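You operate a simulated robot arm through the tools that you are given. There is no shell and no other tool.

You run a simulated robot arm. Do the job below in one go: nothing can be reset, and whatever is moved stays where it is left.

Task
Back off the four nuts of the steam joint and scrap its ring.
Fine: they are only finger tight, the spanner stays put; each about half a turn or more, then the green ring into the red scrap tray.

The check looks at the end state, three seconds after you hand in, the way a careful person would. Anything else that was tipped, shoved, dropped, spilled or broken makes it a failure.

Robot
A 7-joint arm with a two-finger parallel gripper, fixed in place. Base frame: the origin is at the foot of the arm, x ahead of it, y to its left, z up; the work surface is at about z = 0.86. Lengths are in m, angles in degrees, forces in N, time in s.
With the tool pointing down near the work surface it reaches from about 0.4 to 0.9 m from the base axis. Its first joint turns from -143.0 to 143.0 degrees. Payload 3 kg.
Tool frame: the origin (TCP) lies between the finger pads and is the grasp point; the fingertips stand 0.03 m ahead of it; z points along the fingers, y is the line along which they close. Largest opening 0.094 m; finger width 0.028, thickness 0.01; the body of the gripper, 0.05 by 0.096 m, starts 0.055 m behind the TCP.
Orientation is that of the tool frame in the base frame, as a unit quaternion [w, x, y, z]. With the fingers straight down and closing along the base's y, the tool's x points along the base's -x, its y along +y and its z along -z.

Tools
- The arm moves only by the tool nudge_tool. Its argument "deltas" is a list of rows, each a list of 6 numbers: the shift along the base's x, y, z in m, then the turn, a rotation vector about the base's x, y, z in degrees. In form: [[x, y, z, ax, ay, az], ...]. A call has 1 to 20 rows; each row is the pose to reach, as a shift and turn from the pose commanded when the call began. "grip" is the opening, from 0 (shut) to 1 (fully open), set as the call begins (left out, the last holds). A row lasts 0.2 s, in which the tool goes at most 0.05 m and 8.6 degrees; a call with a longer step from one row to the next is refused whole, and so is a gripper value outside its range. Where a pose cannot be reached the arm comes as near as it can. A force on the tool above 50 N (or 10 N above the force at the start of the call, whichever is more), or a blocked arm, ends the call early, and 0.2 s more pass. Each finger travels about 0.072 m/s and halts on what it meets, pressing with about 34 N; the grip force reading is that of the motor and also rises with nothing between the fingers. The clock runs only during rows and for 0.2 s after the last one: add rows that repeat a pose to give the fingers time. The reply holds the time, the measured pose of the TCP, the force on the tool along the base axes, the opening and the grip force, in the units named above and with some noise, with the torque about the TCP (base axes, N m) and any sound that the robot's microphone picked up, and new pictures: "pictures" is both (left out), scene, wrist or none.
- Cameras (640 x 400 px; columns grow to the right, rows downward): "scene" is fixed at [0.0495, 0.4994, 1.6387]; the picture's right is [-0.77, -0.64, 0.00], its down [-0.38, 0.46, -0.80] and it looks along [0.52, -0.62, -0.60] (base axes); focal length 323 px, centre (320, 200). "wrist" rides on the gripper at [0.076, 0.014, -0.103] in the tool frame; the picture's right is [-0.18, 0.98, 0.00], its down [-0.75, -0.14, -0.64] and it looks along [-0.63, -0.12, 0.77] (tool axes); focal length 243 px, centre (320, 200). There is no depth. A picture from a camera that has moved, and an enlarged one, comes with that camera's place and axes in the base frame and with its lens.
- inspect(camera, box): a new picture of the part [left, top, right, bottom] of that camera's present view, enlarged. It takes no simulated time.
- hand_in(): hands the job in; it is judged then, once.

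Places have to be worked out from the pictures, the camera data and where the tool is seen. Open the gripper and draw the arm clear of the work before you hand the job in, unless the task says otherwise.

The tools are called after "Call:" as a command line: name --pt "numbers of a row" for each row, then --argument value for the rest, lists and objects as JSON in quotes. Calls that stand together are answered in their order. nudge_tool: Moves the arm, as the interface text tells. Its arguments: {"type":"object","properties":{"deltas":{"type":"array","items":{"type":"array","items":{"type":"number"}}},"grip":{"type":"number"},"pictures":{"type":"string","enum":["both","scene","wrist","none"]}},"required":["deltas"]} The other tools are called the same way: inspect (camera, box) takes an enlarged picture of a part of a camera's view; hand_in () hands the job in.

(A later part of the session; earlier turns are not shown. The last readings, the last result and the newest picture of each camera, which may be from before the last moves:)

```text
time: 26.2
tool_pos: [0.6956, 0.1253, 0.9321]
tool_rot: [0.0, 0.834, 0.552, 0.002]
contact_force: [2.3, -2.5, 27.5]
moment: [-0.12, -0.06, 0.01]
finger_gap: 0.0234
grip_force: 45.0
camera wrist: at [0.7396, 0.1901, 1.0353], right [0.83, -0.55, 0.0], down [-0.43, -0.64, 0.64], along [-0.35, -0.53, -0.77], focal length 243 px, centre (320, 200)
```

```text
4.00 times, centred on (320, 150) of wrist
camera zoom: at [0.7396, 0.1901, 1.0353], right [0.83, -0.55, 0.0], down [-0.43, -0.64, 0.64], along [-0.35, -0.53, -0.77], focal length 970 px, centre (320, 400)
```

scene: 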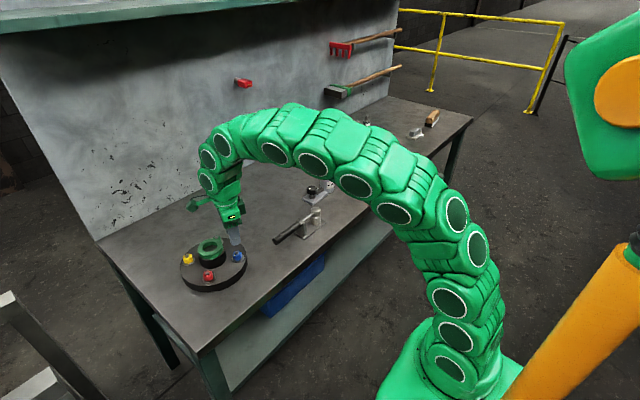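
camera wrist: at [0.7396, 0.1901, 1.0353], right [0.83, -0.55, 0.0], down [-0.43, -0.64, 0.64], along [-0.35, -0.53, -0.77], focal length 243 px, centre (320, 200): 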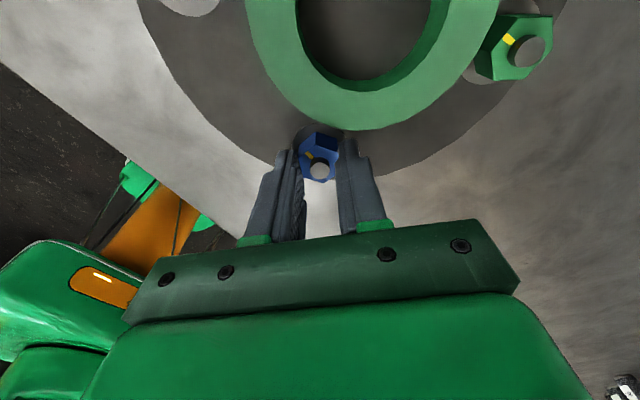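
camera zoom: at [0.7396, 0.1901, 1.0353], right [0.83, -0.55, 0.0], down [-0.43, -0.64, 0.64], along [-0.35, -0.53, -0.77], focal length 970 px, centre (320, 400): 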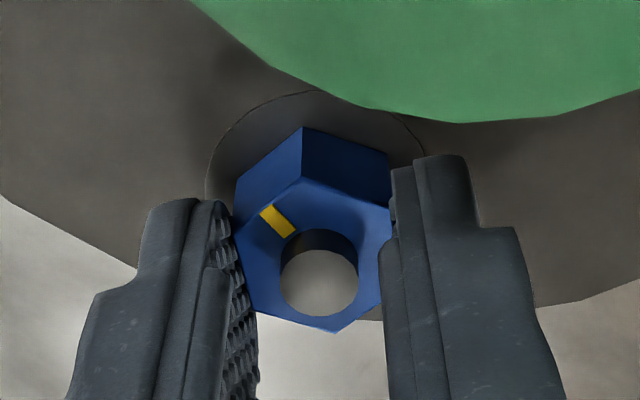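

The blue nut is gripped. The +27 N along z is because the fingers clamped just before the commanded depth, so I'll relieve it by raising 1.5 mm and start turning counter-clockwise.

Call:
nudge_tool --pt "0 0 0.0014 0 0 0" --pt "0 0 0.0015 0 0 8" --pt "0 0 0.0015 0 0 16" --pt "0 0 0.0016 0 0 24" --pt "0 0 0.0016 0 0 32" --pt "0 0 0.0017 0 0 40" --pt "0 0 0.0017 0 0 48" --pt "0 0 0.0018 0 0 56" --pt "0 0 0.0018 0 0 64" --pt "0 0 0.0018 0 0 64" --grip 0 --pictures "wrist"

Call:
inspect --camera "wrist" --box '[240, 100, 400, 200]'

```text
time: 27.5
tool_pos: [0.6967, 0.1271, 0.9324]
tool_rot: [0.003, 0.645, 0.764, 0.002]
contact_force: [9.4, -2.5, -0.5]
moment: [0.31, -0.13, 0.01]
finger_gap: 0.0234
grip_force: 45.3
stopped in row 6: the force on the tool passed its limit at 51 N (the readings are from after the stop); the commanded pose is now the measured one
camera wrist: at [0.6982, 0.2033, 1.0356], right [1.0, -0.02, 0.0], down [-0.02, -0.77, 0.64], along [-0.01, -0.64, -0.77], focal length 243 px, centre (320, 200)
```

wrist: 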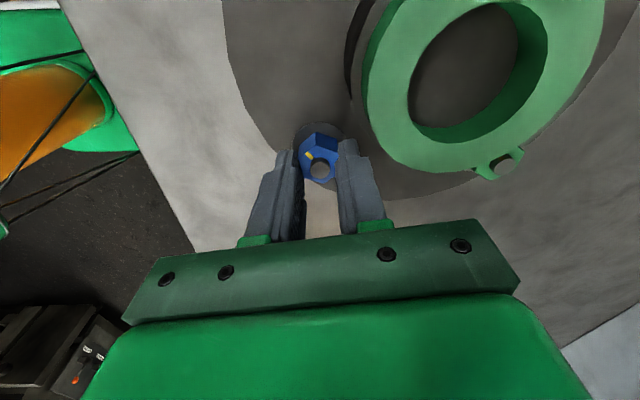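

```text
4.00 times, centred on (320, 150) of wrist
camera zoom: at [0.6982, 0.2033, 1.0356], right [1.0, -0.02, 0.0], down [-0.02, -0.77, 0.64], along [-0.01, -0.64, -0.77], focal length 970 px, centre (320, 400)
```

zoom: 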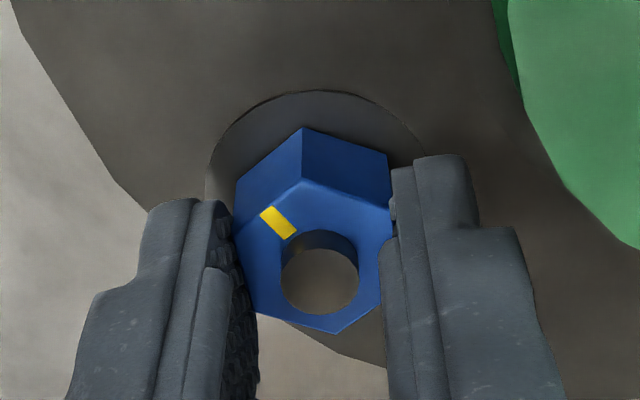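

The stop came from my 1.5 mm lift pulling on the clamped nut, because the arm is quite stiff. The nut followed the 32° turn and the loads are now small. I'll continue turning with only the thread's rise, about 0.05 mm per 8°.

Call:
nudge_tool --pt "0.0001 0 5e-05 0 0 8" --pt "0.0001 0 0.0001 0 0 16" --pt "0.0001 0 0.00015 0 0 24" --pt "0.0001 0 0.0002 0 0 32" --pt "0.0001 0 0.00025 0 0 40" --pt "0.0001 0 0.0003 0 0 48" --pt "0.0001 0 0.0003 0 0 48" --grip 0 --pictures "wrist"

```text
time: 29.1
tool_pos: [0.6982, 0.1274, 0.9325]
tool_rot: [0.001, 0.278, 0.96, 0.001]
contact_force: [25.0, -6.6, -3.3]
moment: [-0.04, -0.35, 0.01]
finger_gap: 0.0232
grip_force: 44.8
camera wrist: at [0.6405, 0.1786, 1.036], right [0.68, 0.73, 0.0], down [0.56, -0.52, 0.64], along [0.47, -0.44, -0.77], focal length 243 px, centre (320, 200)
```

wrist: 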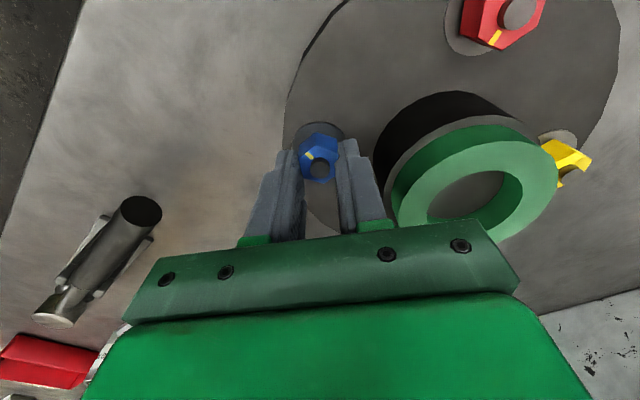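

80° are done and the nut follows. Force is (25, -7, -3) N, so I'll shift 0.35 mm along +x and continue.

Call:
nudge_tool --pt "0.00035 -0.0001 0 0 0 0" --pt "0.00035 -0.0001 5e-05 0 0 8" --pt "0.00035 -0.0001 0.0001 0 0 16" --pt "0.00035 -0.0001 0.00015 0 0 24" --pt "0.00035 -0.0001 0.0002 0 0 32" --pt "0.00035 -0.0001 0.00025 0 0 40" --pt "0.00035 -0.0001 0.0003 0 0 48" --pt "0.00035 -0.0001 0.0003 0 0 56" --pt "0.00035 -0.0001 0.0003 0 0 56" --grip 0 --pictures "none"

```text
time: 31.1
tool_pos: [0.6969, 0.1273, 0.9338]
tool_rot: [0.001, -0.205, 0.979, 0.002]
contact_force: [17.9, 7.1, -0.8]
moment: [0.02, -0.27, 0.03]
finger_gap: 0.0235
grip_force: 44.5
```

136° are done with low loads. I'll finish the stroke to 200° with a small relief shift.

Call:
nudge_tool --pt "0.00025 0.0001 0 0 0 0" --pt "0.00025 0.0001 5e-05 0 0 8" --pt "0.00025 0.0001 0.0001 0 0 16" --pt "0.00025 0.0001 0.00015 0 0 24" --pt "0.00025 0.0001 0.0002 0 0 32" --pt "0.00025 0.0001 0.00025 0 0 40" --pt "0.00025 0.0001 0.0003 0 0 48" --pt "0.00025 0.0001 0.0003 0 0 56" --pt "0.00025 0.0001 0.0004 0 0 64" --pt "0.00025 0.0001 0.0004 0 0 64" --grip 0 --pictures "wrist"

Call:
inspect --camera "wrist" --box '[240, 100, 400, 200]'

```text
time: 33.3
tool_pos: [0.6969, 0.1259, 0.9341]
tool_rot: [-0.001, -0.692, 0.722, 0.002]
contact_force: [33.7, 7.8, -2.6]
moment: [0.17, -0.9, 0.01]
finger_gap: 0.0233
grip_force: 45.5
camera wrist: at [0.6801, 0.0503, 1.0364], right [-0.97, 0.22, 0.0], down [0.17, 0.75, 0.64], along [0.14, 0.63, -0.77], focal length 243 px, centre (320, 200)
```

wrist: 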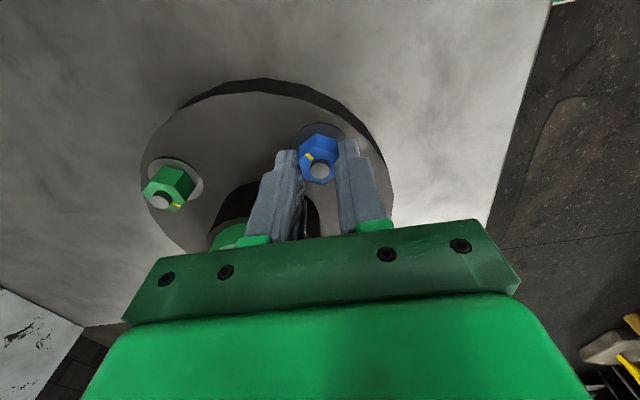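

```text
4.00 times, centred on (320, 150) of wrist
camera zoom: at [0.6801, 0.0503, 1.0364], right [-0.97, 0.22, 0.0], down [0.17, 0.75, 0.64], along [0.14, 0.63, -0.77], focal length 970 px, centre (320, 400)
```

zoom: 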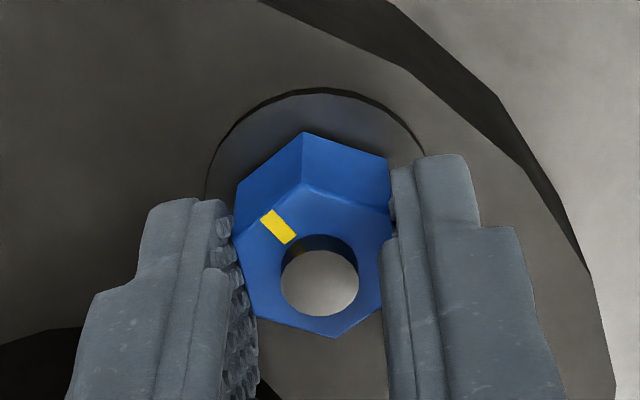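

Blue has turned 200°. I'll relieve the side load, open, and lift straight up.

Call:
nudge_tool --pt "0.0005 0.0001 0 0 0 0" --pt "0.0005 0.0001 0 0 0 0" --pt "0.0005 0.0001 0 0 0 0" --pt "0.0005 0.0001 0.015 0 0 0" --pt "0.0005 0.0001 0.04 0 0 0" --pt "0.0005 0.0001 0.07 0 0 0" --pt "0.0005 0.0001 0.07 0 0 0" --grip 0.38 --pictures "both"

Call:
inspect --camera "scene" --box '[170, 220, 260, 300]'

Call:
inspect --camera "wrist" --box '[120, 60, 400, 240]'

```text
time: 34.9
tool_pos: [0.6974, 0.1267, 1.0019]
tool_rot: [0.0, -0.692, 0.722, 0.002]
contact_force: [0.3, -0.3, 0.2]
moment: [-0.02, 0.04, -0.01]
finger_gap: 0.0357
grip_force: 0.0
camera wrist: at [0.6809, 0.0508, 1.1057], right [-0.97, 0.23, 0.0], down [0.18, 0.75, 0.64], along [0.14, 0.63, -0.77], focal length 243 px, centre (320, 200)
```

scene: 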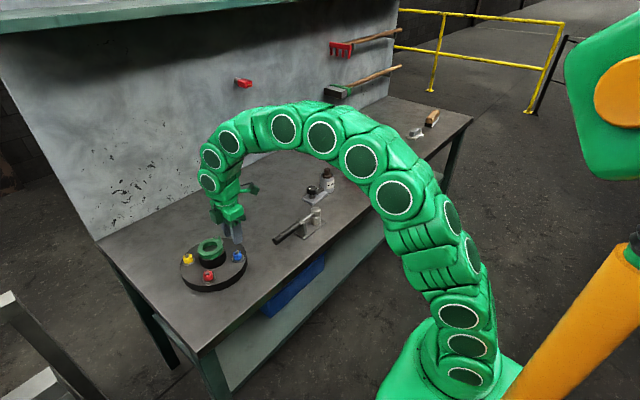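
wrist: 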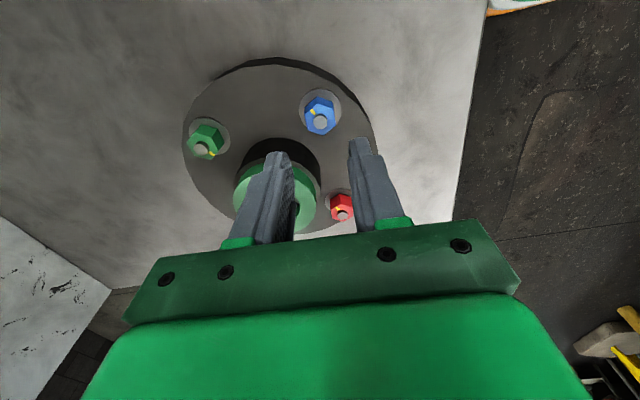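

```text
5.00 times, centred on (215, 260) of scene
camera zoom: at [0.0495, 0.4994, 1.6387], right [-0.77, -0.64, 0.0], down [-0.38, 0.46, -0.8], along [0.52, -0.62, -0.6], focal length 1614 px, centre (845, -100)
```

zoom: 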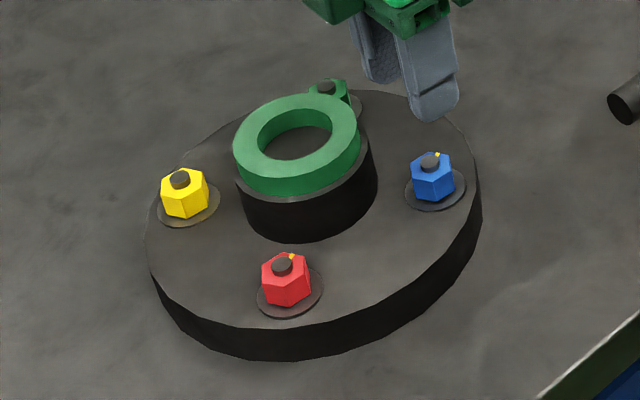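

```text
2.22 times, centred on (260, 150) of wrist
camera zoom: at [0.6809, 0.0508, 1.1057], right [-0.97, 0.23, 0.0], down [0.18, 0.75, 0.64], along [0.14, 0.63, -0.77], focal length 539 px, centre (453, 311)
```

zoom: 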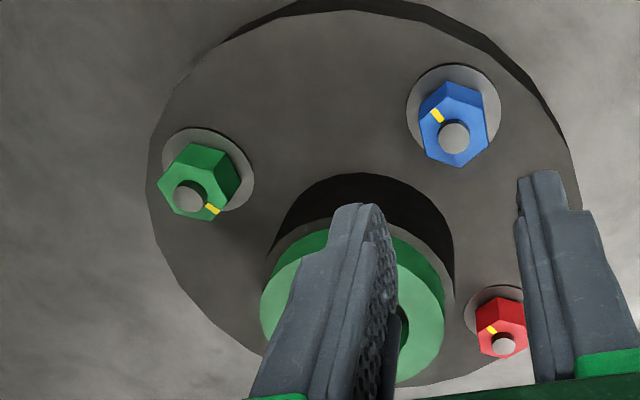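

Blue's mark is now rotated past a half turn like red's. Next is green; I'll enlarge it to find its hex orientation.

Call:
inspect --camera "wrist" --box '[172, 110, 252, 160]'

```text
8.00 times, centred on (212, 135) of wrist
camera zoom: at [0.6809, 0.0508, 1.1057], right [-0.97, 0.23, 0.0], down [0.18, 0.75, 0.64], along [0.14, 0.63, -0.77], focal length 1941 px, centre (1184, 720)
```

zoom: 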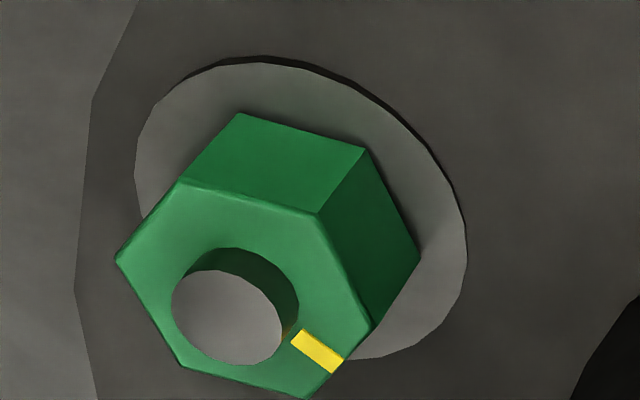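

Green's flats lie at about 29°, and its axis is near (0.803, 0.126). I'll move above it while winding the wrist back to about -91°, which keeps the fingers clear of the hub.

Call:
nudge_tool --pt "0.006 0 0 0 0 -8.4" --pt "0.012 0 0 0 0 -16.8" --pt "0.018 0 0 0 0 -25.2" --pt "0.024 0 0 0 0 -33.6" --pt "0.03 0 0 0 0 -42" --pt "0.036 0 0 0 0 -50.4" --pt "0.042 0 0 0 0 -58.8" --pt "0.048 0 0 0 0 -67.2" --pt "0.054 0 0 0 0 -75.6" --pt "0.06 0 0 0 0 -84" --pt "0.066 0 0 0 0 -92.4" --pt "0.072 0 0 0 0 -100.8" --pt "0.078 0 0 0 0 -109.2" --pt "0.084 0 0 0 0 -117.6" --pt "0.09 0 0 0 0 -126" --pt "0.094 0 0 0 0 -134.4" --pt "0.098 0 0 0 0 -142.8" --pt "0.102 0 0 0 0 -151.2" --pt "0.1055 0 0 0 0 -159.6" --pt "0.1055 0 0 0 0 -168" --grip 0.38 --pictures "none"

Call:
nudge_tool --pt "0 0 0 0 0 -5" --pt "0 0 0 0 0 -10.1" --pt "0 0 0 0 0 -10.1" --grip 0.38 --pictures "both"

Call:
inspect --camera "wrist" --box '[272, 80, 368, 140]'

```text
time: 39.1
tool_pos: [0.8038, 0.127, 1.0032]
tool_rot: [0.001, 0.646, 0.763, 0.001]
contact_force: [-0.3, -0.2, 0.6]
moment: [0.0, -0.03, 0.03]
finger_gap: 0.0358
grip_force: 0.1
```

```text
time: 39.9
tool_pos: [0.802, 0.127, 1.0036]
tool_rot: [0.002, 0.711, 0.704, 0.001]
contact_force: [-0.2, -0.1, 0.3]
moment: [0.0, -0.02, 0.0]
finger_gap: 0.0355
grip_force: 0.1
camera wrist: at [0.8183, 0.2021, 1.107], right [0.98, -0.19, 0.0], down [-0.15, -0.75, 0.64], along [-0.12, -0.63, -0.77], focal length 243 px, centre (320, 200)
```

scene: 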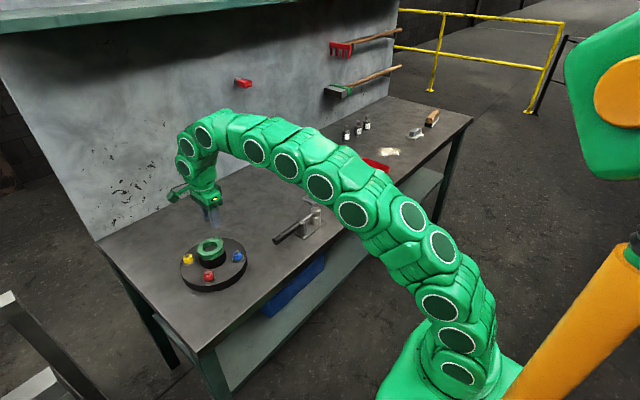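
wrist: 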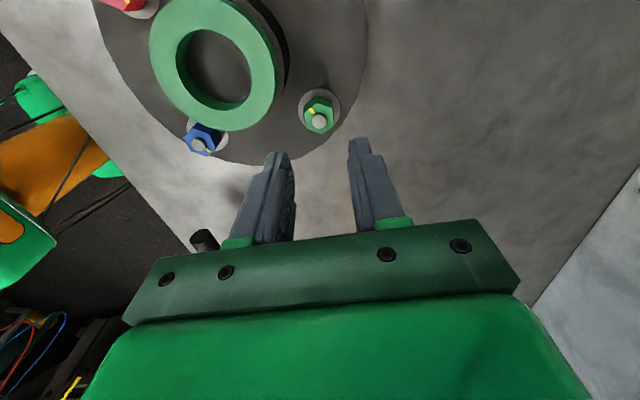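

```text
6.67 times, centred on (320, 110) of wrist
camera zoom: at [0.8183, 0.2021, 1.107], right [0.98, -0.19, 0.0], down [-0.15, -0.75, 0.64], along [-0.12, -0.63, -0.77], focal length 1618 px, centre (320, 800)
```

zoom: 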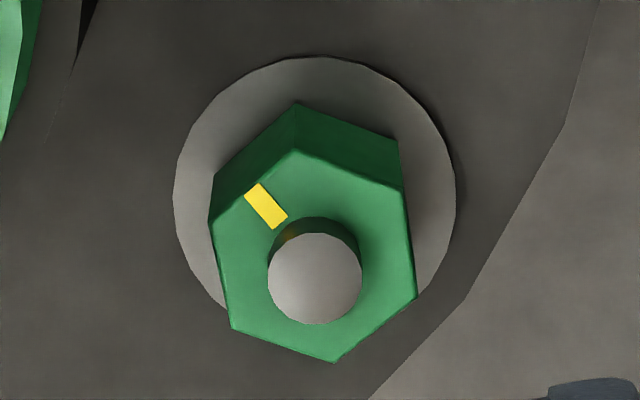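

Green is well aligned and about 0.6 mm left of the tool axis. I'll descend to gripping height in one go and then check.

Call:
nudge_tool --pt "-0.0006 0.0001 -0.015 0 0 0" --pt "-0.0006 0.0001 -0.03 0 0 0" --pt "-0.0006 0.0001 -0.045 0 0 0" --pt "-0.0006 0.0001 -0.058 0 0 0" --pt "-0.0006 0.0001 -0.066 0 0 0" --pt "-0.0006 0.0001 -0.0718 0 0 0" --pt "-0.0006 0.0001 -0.0718 0 0 0" --pt "-0.0006 0.0001 -0.0718 0 0 0" --grip 0.38 --pictures "wrist"

Call:
inspect --camera "wrist" --box '[240, 100, 400, 200]'

```text
time: 41.7
tool_pos: [0.8039, 0.1266, 0.9329]
tool_rot: [0.002, 0.71, 0.704, 0.001]
contact_force: [-0.3, 0.0, -0.1]
moment: [0.02, -0.01, -0.02]
finger_gap: 0.036
grip_force: 0.1
camera wrist: at [0.8178, 0.2021, 1.0359], right [0.98, -0.19, 0.0], down [-0.15, -0.75, 0.64], along [-0.12, -0.63, -0.77], focal length 243 px, centre (320, 200)
```

wrist: 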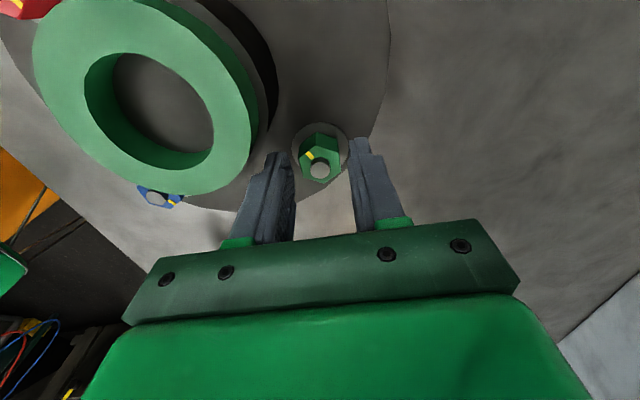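

```text
4.00 times, centred on (320, 150) of wrist
camera zoom: at [0.8178, 0.2021, 1.0359], right [0.98, -0.19, 0.0], down [-0.15, -0.75, 0.64], along [-0.12, -0.63, -0.77], focal length 970 px, centre (320, 400)
```

zoom: 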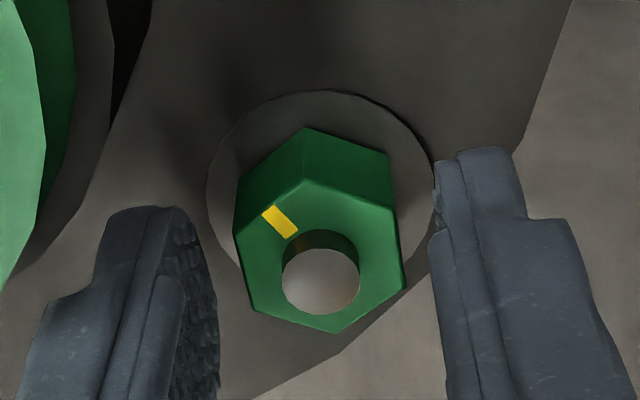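

The green nut is centred between the fingers at the right height, so I'll close on it now.

Call:
nudge_tool --pt "0 0 0 0 0 0" --pt "0 0 0 0 0 0" --pt "0 0 0 0 0 0" --grip 0 --pictures "wrist"

```text
time: 42.5
tool_pos: [0.8025, 0.1271, 0.9329]
tool_rot: [0.002, 0.711, 0.704, 0.001]
contact_force: [3.4, 0.2, -0.8]
moment: [0.02, -0.12, -0.03]
finger_gap: 0.0233
grip_force: 44.9
camera wrist: at [0.8179, 0.2022, 1.036], right [0.98, -0.19, 0.0], down [-0.15, -0.75, 0.64], along [-0.12, -0.63, -0.77], focal length 243 px, centre (320, 200)
```

wrist: 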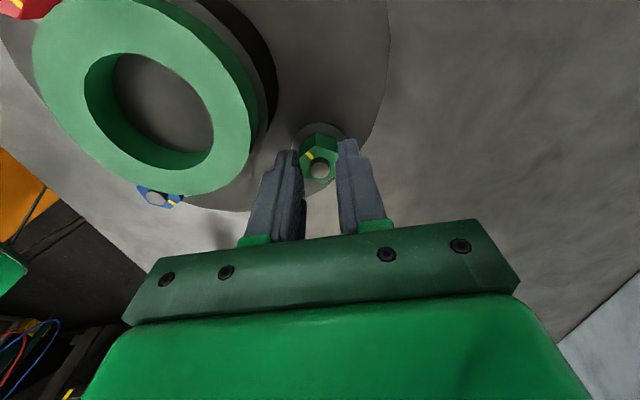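

The grip is clean with almost no side load. I'll turn green counter-clockwise 64° with the thread's rise, then check the forces.

Call:
nudge_tool --pt "0 0 5e-05 0 0 8" --pt "0 0 0.0001 0 0 16" --pt "0 0 0.00015 0 0 24" --pt "0 0 0.0002 0 0 32" --pt "0 0 0.00025 0 0 40" --pt "0 0 0.0003 0 0 48" --pt "0 0 0.0003 0 0 56" --pt "0 0 0.0004 0 0 64" --pt "0 0 0.0004 0 0 64" --grip 0 --pictures "none"

```text
time: 44.5
tool_pos: [0.8026, 0.1269, 0.9323]
tool_rot: [0.001, 0.229, 0.973, 0.001]
contact_force: [-6.8, 1.9, 18.6]
moment: [0.34, 0.8, 0.0]
finger_gap: 0.0234
grip_force: 44.5
```

64° are done. The z load is 19 N, so I'll add a slight extra rise and turn on.

Call:
nudge_tool --pt "-0.0001 0 0.0003 0 0 8" --pt "-0.0001 0 0.00035 0 0 16" --pt "-0.0001 0 0.0004 0 0 24" --pt "-0.0001 0 0.00045 0 0 32" --pt "-0.0001 0 0.0005 0 0 40" --pt "-0.0001 0 0.00055 0 0 48" --pt "-0.0001 0 0.0006 0 0 56" --pt "-0.0001 0 0.00065 0 0 64" --pt "-0.0001 0 0.0007 0 0 72" --pt "-0.0001 0 0.0007 0 0 72" --grip 0 --pictures "none"

```text
time: 46.7
tool_pos: [0.8026, 0.1271, 0.9337]
tool_rot: [0.0, -0.387, 0.922, 0.002]
contact_force: [13.0, 4.2, 14.8]
moment: [0.03, -0.29, 0.0]
finger_gap: 0.0236
grip_force: 45.0
```

136° are done with moderate forces. I'll finish the last 64° with a small relief.

Call:
nudge_tool --pt "0.0001 0 0.0002 0 0 8" --pt "0.0001 0 0.00025 0 0 16" --pt "0.0001 0 0.0003 0 0 24" --pt "0.0001 0 0.00035 0 0 32" --pt "0.0001 0 0.0004 0 0 40" --pt "0.0001 0 0.00045 0 0 48" --pt "0.0001 0 0.0005 0 0 56" --pt "0.0001 0 0.00055 0 0 64" --pt "0.0001 0 0.00055 0 0 64" --grip 0 --pictures "wrist"

Call:
inspect --camera "wrist" --box '[240, 100, 400, 200]'

```text
time: 48.7
tool_pos: [0.8033, 0.127, 0.934]
tool_rot: [0.002, 0.817, -0.577, -0.003]
contact_force: [17.9, -12.5, 1.1]
moment: [-0.69, -0.57, 0.01]
finger_gap: 0.0234
grip_force: 44.5
camera wrist: at [0.8164, 0.0489, 1.0362], right [-0.99, -0.16, 0.01], down [-0.12, 0.76, 0.64], along [-0.1, 0.63, -0.77], focal length 243 px, centre (320, 200)
```

wrist: 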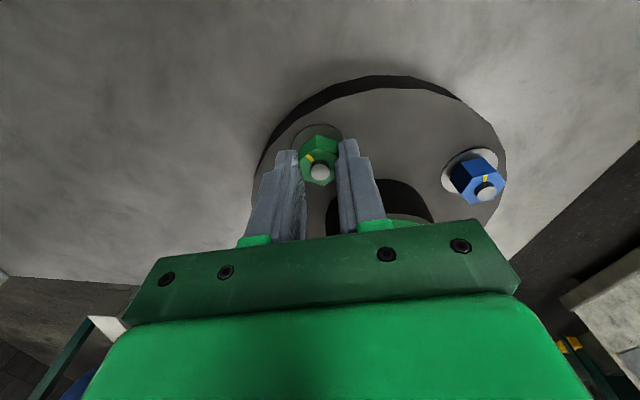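

```text
4.00 times, centred on (320, 150) of wrist
camera zoom: at [0.8164, 0.0489, 1.0362], right [-0.99, -0.16, 0.01], down [-0.12, 0.76, 0.64], along [-0.1, 0.63, -0.77], focal length 970 px, centre (320, 400)
```

zoom: 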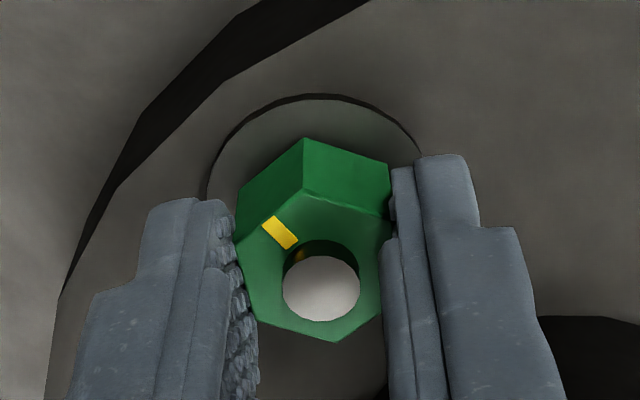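

Green has turned 200° in the fingers. I'll release it, lift straight up, and look.

Call:
nudge_tool --pt "0.0002 -0.0002 0 0 0 0" --pt "0.0002 -0.0002 0 0 0 0" --pt "0.0002 -0.0002 0 0 0 0" --pt "0.0002 -0.0002 0.015 0 0 0" --pt "0.0002 -0.0002 0.04 0 0 0" --pt "0.0002 -0.0002 0.07 0 0 0" --pt "0.0002 -0.0002 0.07 0 0 0" --grip 0.36 --pictures "both"

Call:
inspect --camera "wrist" --box '[240, 60, 480, 220]'

Call:
inspect --camera "scene" --box '[170, 220, 260, 300]'

```text
time: 50.3
tool_pos: [0.8062, 0.1247, 1.002]
tool_rot: [0.001, 0.817, -0.577, -0.001]
contact_force: [-0.4, 0.6, 0.1]
moment: [-0.02, -0.01, 0.04]
finger_gap: 0.034
grip_force: 0.0
camera wrist: at [0.8181, 0.0474, 1.1053], right [-0.99, -0.15, 0.0], down [-0.11, 0.76, 0.64], along [-0.1, 0.63, -0.77], focal length 243 px, centre (320, 200)
```

scene: 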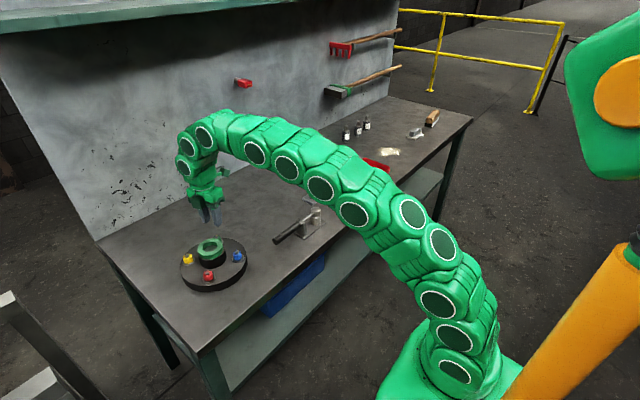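
wrist: 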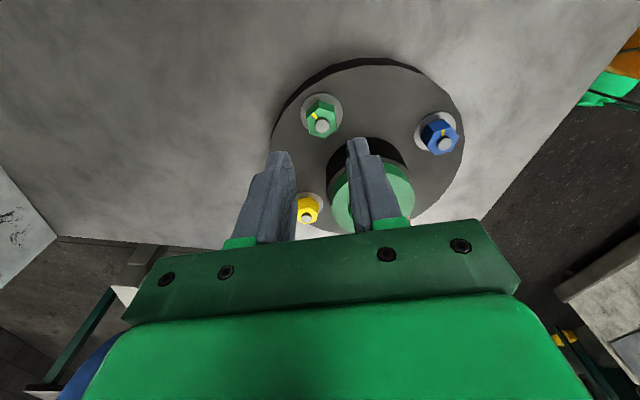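

```text
2.50 times, centred on (360, 140) of wrist
camera zoom: at [0.8181, 0.0474, 1.1053], right [-0.99, -0.15, 0.0], down [-0.11, 0.76, 0.64], along [-0.1, 0.63, -0.77], focal length 606 px, centre (220, 350)
```

zoom: 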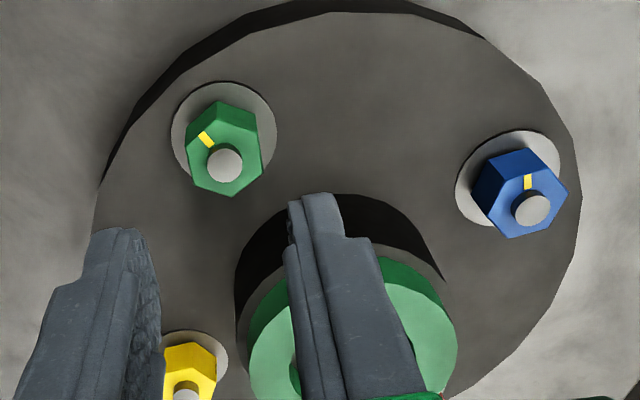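

```text
5.00 times, centred on (215, 260) of scene
camera zoom: at [0.0495, 0.4994, 1.6387], right [-0.77, -0.64, 0.0], down [-0.38, 0.46, -0.8], along [0.52, -0.62, -0.6], focal length 1614 px, centre (845, -100)
```

zoom: 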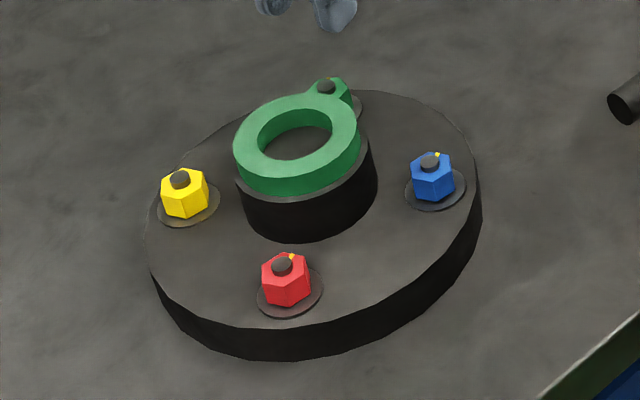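

Green is done and its mark has moved round. The lifted tool is about 2 mm off green's axis (+x, -y), so I'll include that in the move to yellow, about 0.105 m away in +y. I'll wind the wrist back 204° on the way.

Call:
nudge_tool --pt "0 0.006 0 0 0 -8.5" --pt "0 0.012 0 0 0 -17" --pt "0 0.018 0 0 0 -25.5" --pt "0 0.024 0 0 0 -34" --pt "-0.0005 0.03 0 0 0 -42.5" --pt "-0.0005 0.036 0 0 0 -51" --pt "-0.0005 0.042 0 0 0 -59.5" --pt "-0.0005 0.048 0 0 0 -68" --pt "-0.001 0.054 0 0 0 -76.5" --pt "-0.001 0.06 0 0 0 -85" --pt "-0.001 0.066 0 0 0 -93.5" --pt "-0.001 0.072 0 0 0 -102" --pt "-0.0015 0.078 0 0 0 -110.5" --pt "-0.0015 0.084 0 0 0 -119" --pt "-0.0015 0.09 0 0 0 -127.5" --pt "-0.0015 0.095 0 0 0 -136" --pt "-0.0015 0.1 0 0 0 -144.5" --pt "-0.0015 0.104 0 0 0 -153" --pt "-0.0015 0.107 0 0 0 -161.5" --pt "-0.0015 0.107 0 0 0 -170" --grip 0.38 --pictures "none"

Call:
nudge_tool --pt "0 0 0 0 0 -8.5" --pt "0 0 0 0 0 -17" --pt "0 0 0 0 0 -25.5" --pt "0 0 0 0 0 -34" --pt "0 0 0 0 0 -34" --grip 0.38 --pictures "both"

Call:
inspect --camera "wrist" --box '[272, 80, 368, 140]'

```text
time: 54.5
tool_pos: [0.8024, 0.2351, 1.0038]
tool_rot: [0.002, 0.505, 0.863, 0.002]
contact_force: [0.4, -0.3, 0.2]
moment: [0.01, 0.01, -0.02]
finger_gap: 0.0358
grip_force: 0.2
```

```text
time: 55.7
tool_pos: [0.8022, 0.2349, 1.0034]
tool_rot: [0.002, 0.735, 0.678, 0.001]
contact_force: [-0.6, -0.4, -0.6]
moment: [-0.02, 0.01, 0.02]
finger_gap: 0.0357
grip_force: 0.0
camera wrist: at [0.8224, 0.3083, 1.1063], right [0.96, -0.26, 0.0], down [-0.2, -0.74, 0.64], along [-0.17, -0.62, -0.77], focal length 243 px, centre (320, 200)
```

scene: 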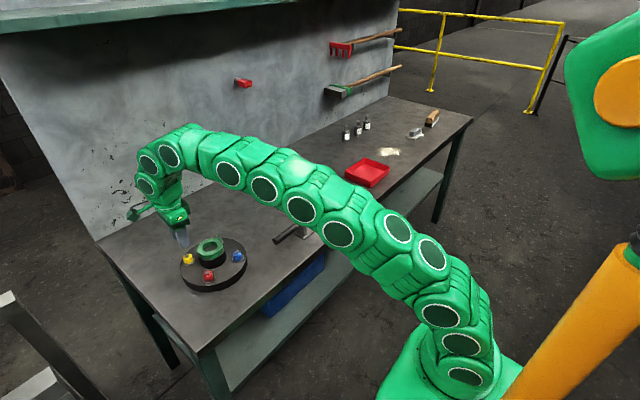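
wrist: 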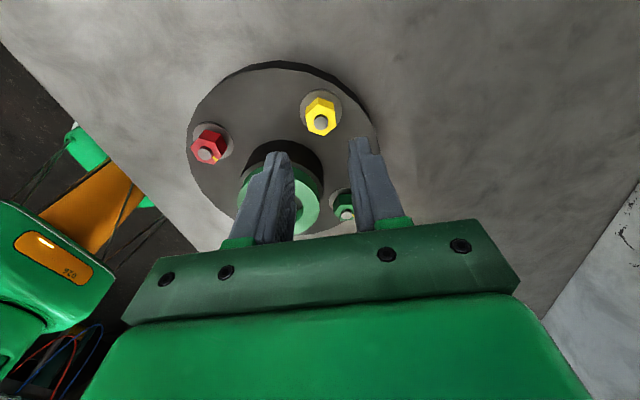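

```text
6.67 times, centred on (320, 110) of wrist
camera zoom: at [0.8224, 0.3083, 1.1063], right [0.96, -0.26, 0.0], down [-0.2, -0.74, 0.64], along [-0.17, -0.62, -0.77], focal length 1618 px, centre (320, 800)
```

zoom: 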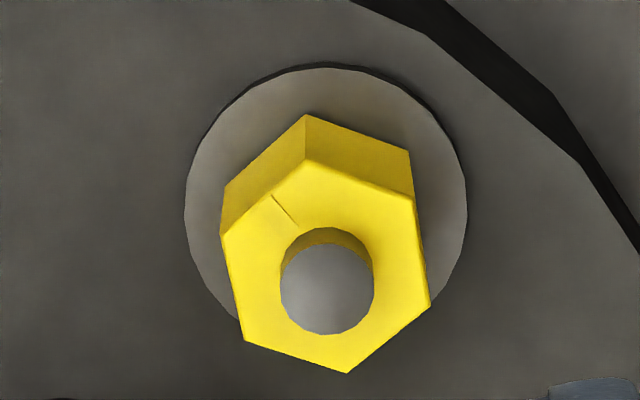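

Yellow is aligned and about 1 mm off (toward +x and -y). I'll correct and descend.

Call:
nudge_tool --pt "0.0006 -0.001 -0.015 0 0 0" --pt "0.0006 -0.001 -0.03 0 0 0" --pt "0.0006 -0.001 -0.045 0 0 0" --pt "0.0006 -0.001 -0.058 0 0 0" --pt "0.0006 -0.001 -0.066 0 0 0" --pt "0.0006 -0.001 -0.0712 0 0 0" --pt "0.0006 -0.001 -0.0712 0 0 0" --pt "0.0006 -0.001 -0.0712 0 0 0" --grip 0.38 --pictures "wrist"

Call:
inspect --camera "wrist" --box '[240, 100, 400, 200]'

```text
time: 57.5
tool_pos: [0.8026, 0.2314, 0.932]
tool_rot: [0.001, 0.734, 0.679, 0.001]
contact_force: [0.5, -0.1, -0.3]
moment: [0.0, 0.01, -0.01]
finger_gap: 0.0356
grip_force: 0.1
camera wrist: at [0.8221, 0.3068, 1.0348], right [0.97, -0.26, 0.0], down [-0.2, -0.74, 0.64], along [-0.17, -0.62, -0.77], focal length 243 px, centre (320, 200)
```

wrist: 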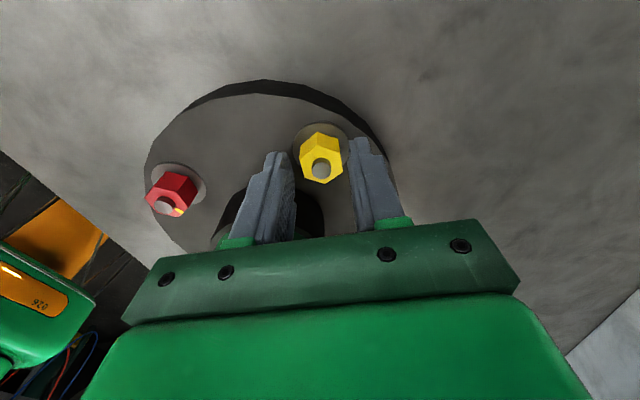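

```text
4.00 times, centred on (320, 150) of wrist
camera zoom: at [0.8221, 0.3068, 1.0348], right [0.97, -0.26, 0.0], down [-0.2, -0.74, 0.64], along [-0.17, -0.62, -0.77], focal length 970 px, centre (320, 400)
```

zoom: 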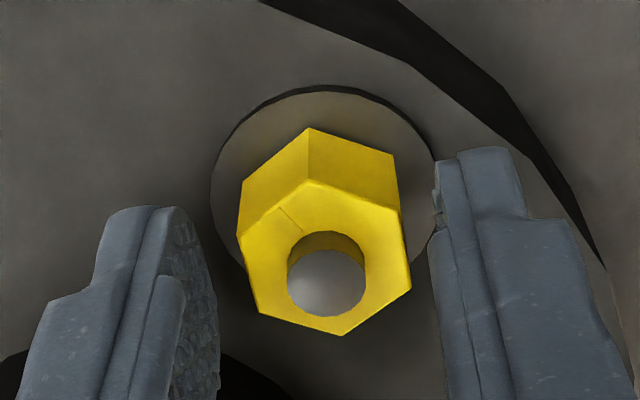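

Yellow sits about 1 mm right of the tool axis. I'll shift by that much first, then close in a separate call.

Call:
nudge_tool --pt "0.0009 -0.0003 0 0 0 0" --pt "0.0009 -0.0003 0 0 0 0" --pt "0.0009 -0.0003 0 0 0 0" --grip 0.38 --pictures "none"

Call:
nudge_tool --pt "0 0 0 0 0 0" --pt "0 0 0 0 0 0" --pt "0 0 0 0 0 0" --grip 0 --pictures "wrist"

Call:
inspect --camera "wrist" --box '[240, 100, 400, 200]'

```text
time: 58.3
tool_pos: [0.8024, 0.2321, 0.9306]
tool_rot: [0.002, 0.735, 0.678, 0.001]
contact_force: [0.2, -0.6, 0.2]
moment: [-0.01, -0.02, -0.01]
finger_gap: 0.0359
grip_force: 0.0
```

```text
time: 59.1
tool_pos: [0.8027, 0.2326, 0.9327]
tool_rot: [0.002, 0.734, 0.679, 0.0]
contact_force: [-2.1, -0.4, 1.1]
moment: [0.0, 0.08, 0.01]
finger_gap: 0.0233
grip_force: 44.9
camera wrist: at [0.8231, 0.3065, 1.035], right [0.97, -0.26, 0.0], down [-0.2, -0.74, 0.64], along [-0.17, -0.62, -0.77], focal length 243 px, centre (320, 200)
```

wrist: 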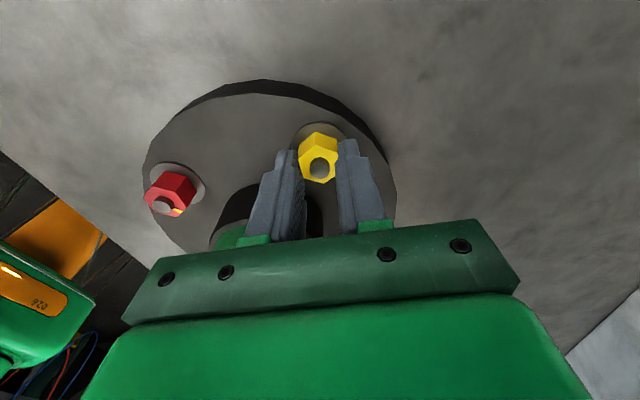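

```text
4.00 times, centred on (320, 150) of wrist
camera zoom: at [0.8231, 0.3065, 1.035], right [0.97, -0.26, 0.0], down [-0.2, -0.74, 0.64], along [-0.17, -0.62, -0.77], focal length 970 px, centre (320, 400)
```

zoom: 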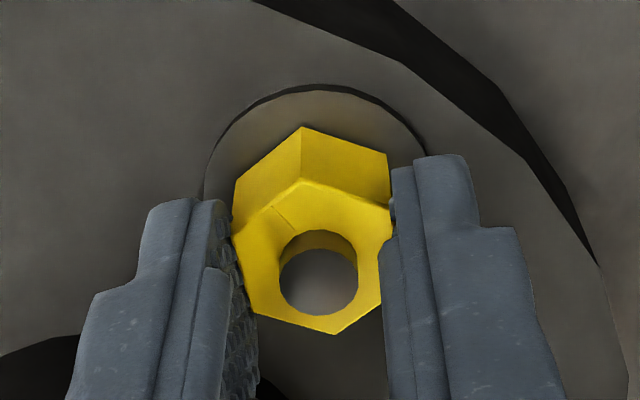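

The yellow nut is held cleanly with almost no load. I'll turn it counter-clockwise 64° with the thread's rise.

Call:
nudge_tool --pt "0 0 5e-05 0 0 8" --pt "0 0 0.0001 0 0 16" --pt "0 0 0.0002 0 0 24" --pt "0 0 0.00025 0 0 32" --pt "0 0 0.0003 0 0 40" --pt "0 0 0.00035 0 0 48" --pt "0 0 0.0004 0 0 56" --pt "0 0 0.0005 0 0 64" --pt "0 0 0.0005 0 0 64" --grip 0 --pictures "none"

```text
time: 61.1
tool_pos: [0.8037, 0.2337, 0.9326]
tool_rot: [0.001, 0.262, 0.965, 0.002]
contact_force: [6.8, 0.1, -2.9]
moment: [-0.25, -0.47, 0.0]
finger_gap: 0.0232
grip_force: 44.3
```

64° are done with low loads. I'll continue 72°.

Call:
nudge_tool --pt "0.0001 0 5e-05 0 0 8" --pt "0.0001 0 0.0001 0 0 16" --pt "0.0001 0 0.00015 0 0 24" --pt "0.0001 0 0.0002 0 0 32" --pt "0.0001 0 0.00025 0 0 40" --pt "0.0001 0 0.0003 0 0 48" --pt "0.0001 0 0.00035 0 0 56" --pt "0.0001 0 0.0004 0 0 64" --pt "0.0001 0 0.0004 0 0 72" --pt "0.0001 0 0.0004 0 0 72" --grip 0 --pictures "none"

```text
time: 63.3
tool_pos: [0.803, 0.2337, 0.934]
tool_rot: [0.0, -0.354, 0.935, 0.002]
contact_force: [20.1, 15.9, -0.2]
moment: [0.39, -0.57, -0.02]
finger_gap: 0.0234
grip_force: 45.0
```

136° are done. I'll relieve the side load by 0.25 mm and turn a final 58° for about 194° in total.

Call:
nudge_tool --pt "0.00025 0.0002 0 0 0 0" --pt "0.00025 0.0002 5e-05 0 0 8" --pt "0.00025 0.0002 0.0001 0 0 16" --pt "0.00025 0.0002 0.00015 0 0 24" --pt "0.00025 0.0002 0.0002 0 0 32" --pt "0.00025 0.0002 0.00025 0 0 40" --pt "0.00025 0.0002 0.0003 0 0 48" --pt "0.00025 0.0002 0.0003 0 0 55" --pt "0.00025 0.0002 0.00035 0 0 58" --pt "0.00025 0.0002 0.00035 0 0 58" --grip 0 --pictures "wrist"

Call:
inspect --camera "wrist" --box '[240, 100, 400, 200]'

```text
time: 65.5
tool_pos: [0.8035, 0.2322, 0.9335]
tool_rot: [0.0, 0.763, -0.646, -0.002]
contact_force: [6.0, 3.6, -0.1]
moment: [0.3, -0.18, -0.01]
finger_gap: 0.0231
grip_force: 45.0
camera wrist: at [0.8024, 0.1542, 1.0362], right [-1.0, 0.02, 0.0], down [0.02, 0.77, 0.64], along [0.01, 0.64, -0.77], focal length 243 px, centre (320, 200)
```

wrist: 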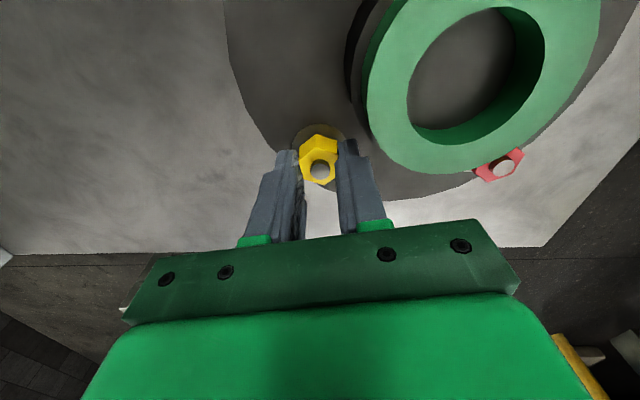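

```text
4.00 times, centred on (320, 150) of wrist
camera zoom: at [0.8024, 0.1542, 1.0362], right [-1.0, 0.02, 0.0], down [0.02, 0.77, 0.64], along [0.01, 0.64, -0.77], focal length 970 px, centre (320, 400)
```

zoom: 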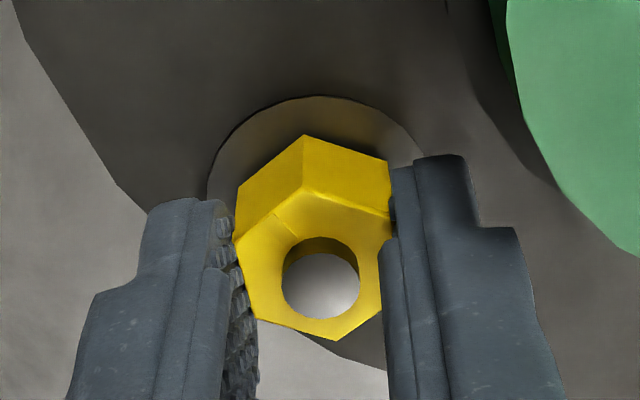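

Yellow has turned 194°. I'll open slightly so the fingers stay clear of the hub, lift straight up, and look at the ring and all the nuts.

Call:
nudge_tool --pt "0.0001 0.0001 0 0 0 0" --pt "0.0001 0.0001 0 0 0 0" --pt "0.0001 0.0001 0 0 0 0" --pt "0.0001 0.0001 0.015 0 0 0" --pt "0.0001 0.0001 0.04 0 0 0" --pt "0.0001 0.0001 0.08 0 0 0" --pt "0.0001 0.0001 0.11 0 0 0" --pt "0.0001 0.0001 0.11 0 0 0" --grip 0.32 --pictures "both"

Call:
inspect --camera "scene" --box '[170, 220, 260, 300]'

Call:
inspect --camera "scene" --box '[330, 140, 420, 200]'

Call:
inspect --camera "wrist" --box '[260, 60, 500, 220]'

```text
time: 67.3
tool_pos: [0.8042, 0.2327, 1.0452]
tool_rot: [0.001, 0.763, -0.646, -0.002]
contact_force: [-0.3, 0.1, 0.2]
moment: [0.0, -0.02, 0.03]
finger_gap: 0.0302
grip_force: 0.0
camera wrist: at [0.8034, 0.154, 1.1479], right [-1.0, 0.02, 0.0], down [0.02, 0.77, 0.64], along [0.01, 0.64, -0.77], focal length 243 px, centre (320, 200)
```

scene: 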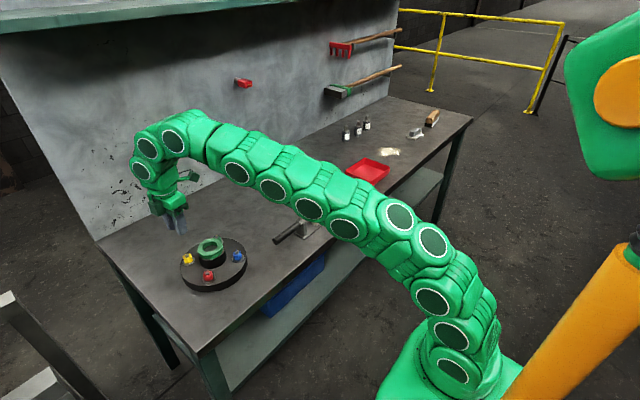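
wrist: 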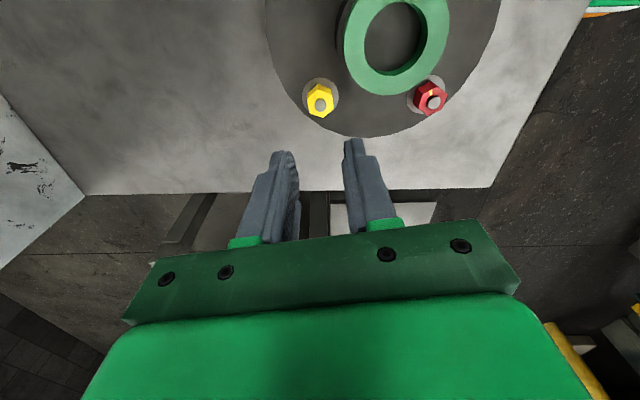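

```text
5.00 times, centred on (215, 260) of scene
camera zoom: at [0.0495, 0.4994, 1.6387], right [-0.77, -0.64, 0.0], down [-0.38, 0.46, -0.8], along [0.52, -0.62, -0.6], focal length 1614 px, centre (845, -100)
```

zoom: 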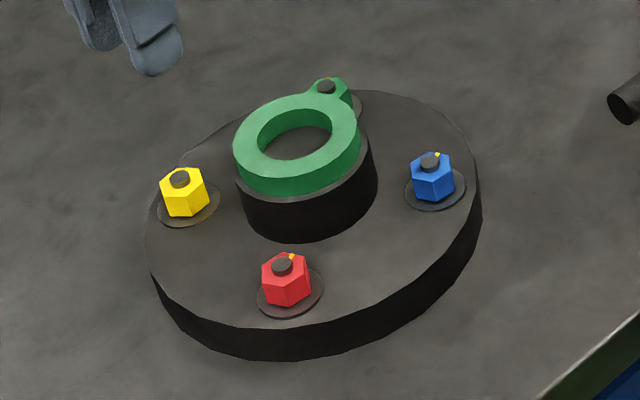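

```text
6.67 times, centred on (375, 170) of scene
camera zoom: at [0.0495, 0.4994, 1.6387], right [-0.77, -0.64, 0.0], down [-0.38, 0.46, -0.8], along [0.52, -0.62, -0.6], focal length 2152 px, centre (-47, 400)
```

zoom: 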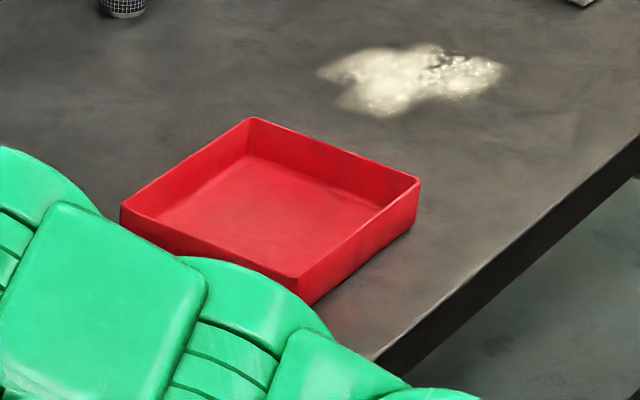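

```text
2.50 times, centred on (380, 140) of wrist
camera zoom: at [0.8034, 0.154, 1.1479], right [-1.0, 0.02, 0.0], down [0.02, 0.77, 0.64], along [0.01, 0.64, -0.77], focal length 606 px, centre (170, 350)
```

zoom: 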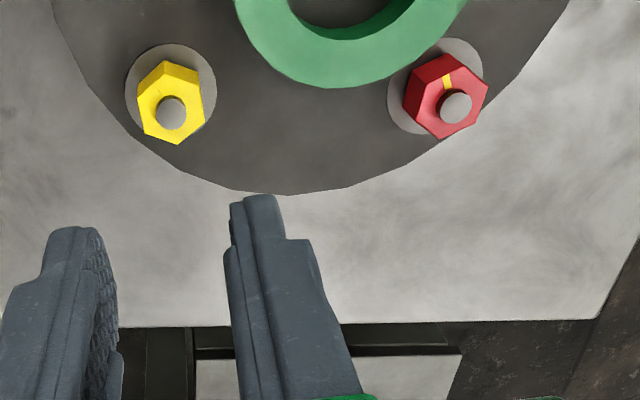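

All four nuts have been turned. The tray rim spans about x 0.615–0.75 and y -0.665 to -0.51, so its centre is near (0.68, -0.585). Now the ring: I'll move above it at (0.749, 0.180), turn the closing axis back to base y, and open fully.

Call:
nudge_tool --pt "-0.004 -0.004 0 0 0 -8.3" --pt "-0.009 -0.009 0 0 0 -16.6" --pt "-0.014 -0.014 0 0 0 -24.9" --pt "-0.019 -0.018 0 0 0 -33.2" --pt "-0.024 -0.023 0 0 0 -41.5" --pt "-0.029 -0.028 0 0 0 -49.8" --pt "-0.034 -0.033 0 0 0 -58.1" --pt "-0.039 -0.038 0 0 0 -66.4" --pt "-0.044 -0.043 0 0 0 -74.7" --pt "-0.049 -0.048 0 0 0 -83" --pt "-0.0545 -0.0528 0 0 0 -91.3" --pt "-0.0545 -0.0528 0 0 0 -99" --pt "-0.0545 -0.0528 0 0 0 -99" --grip 1 --pictures "both"

Call:
inspect --camera "wrist" --box '[240, 50, 400, 180]'

```text
time: 70.1
tool_pos: [0.7487, 0.1806, 1.045]
tool_rot: [0.001, -0.003, 1.0, 0.001]
contact_force: [0.2, 0.4, 0.7]
moment: [0.03, -0.04, -0.04]
finger_gap: 0.0941
grip_force: 0.0
camera wrist: at [0.6729, 0.1924, 1.1472], right [0.18, 0.98, 0.0], down [0.75, -0.14, 0.64], along [0.63, -0.11, -0.77], focal length 243 px, centre (320, 200)
```

scene: 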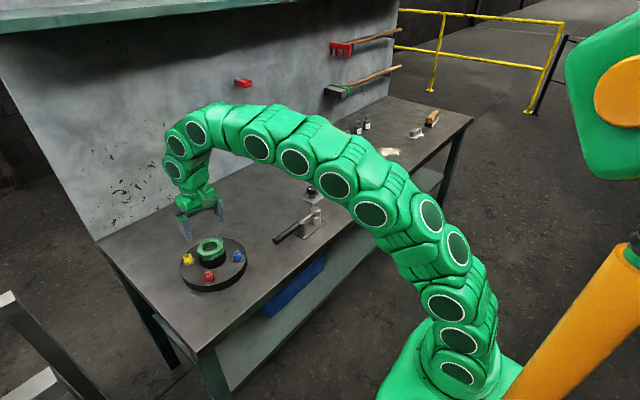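
wrist: 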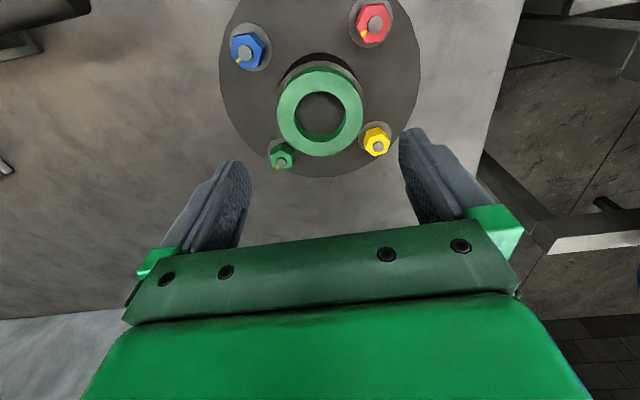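

```text
3.08 times, centred on (320, 115) of wrist
camera zoom: at [0.6729, 0.1924, 1.1472], right [0.18, 0.98, 0.0], down [0.75, -0.14, 0.64], along [0.63, -0.11, -0.77], focal length 746 px, centre (320, 462)
```

zoom: 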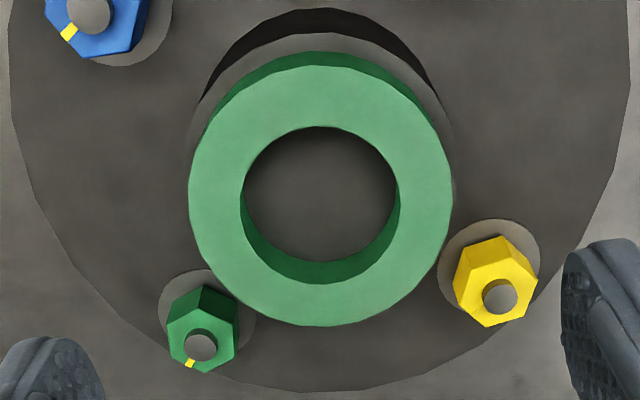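

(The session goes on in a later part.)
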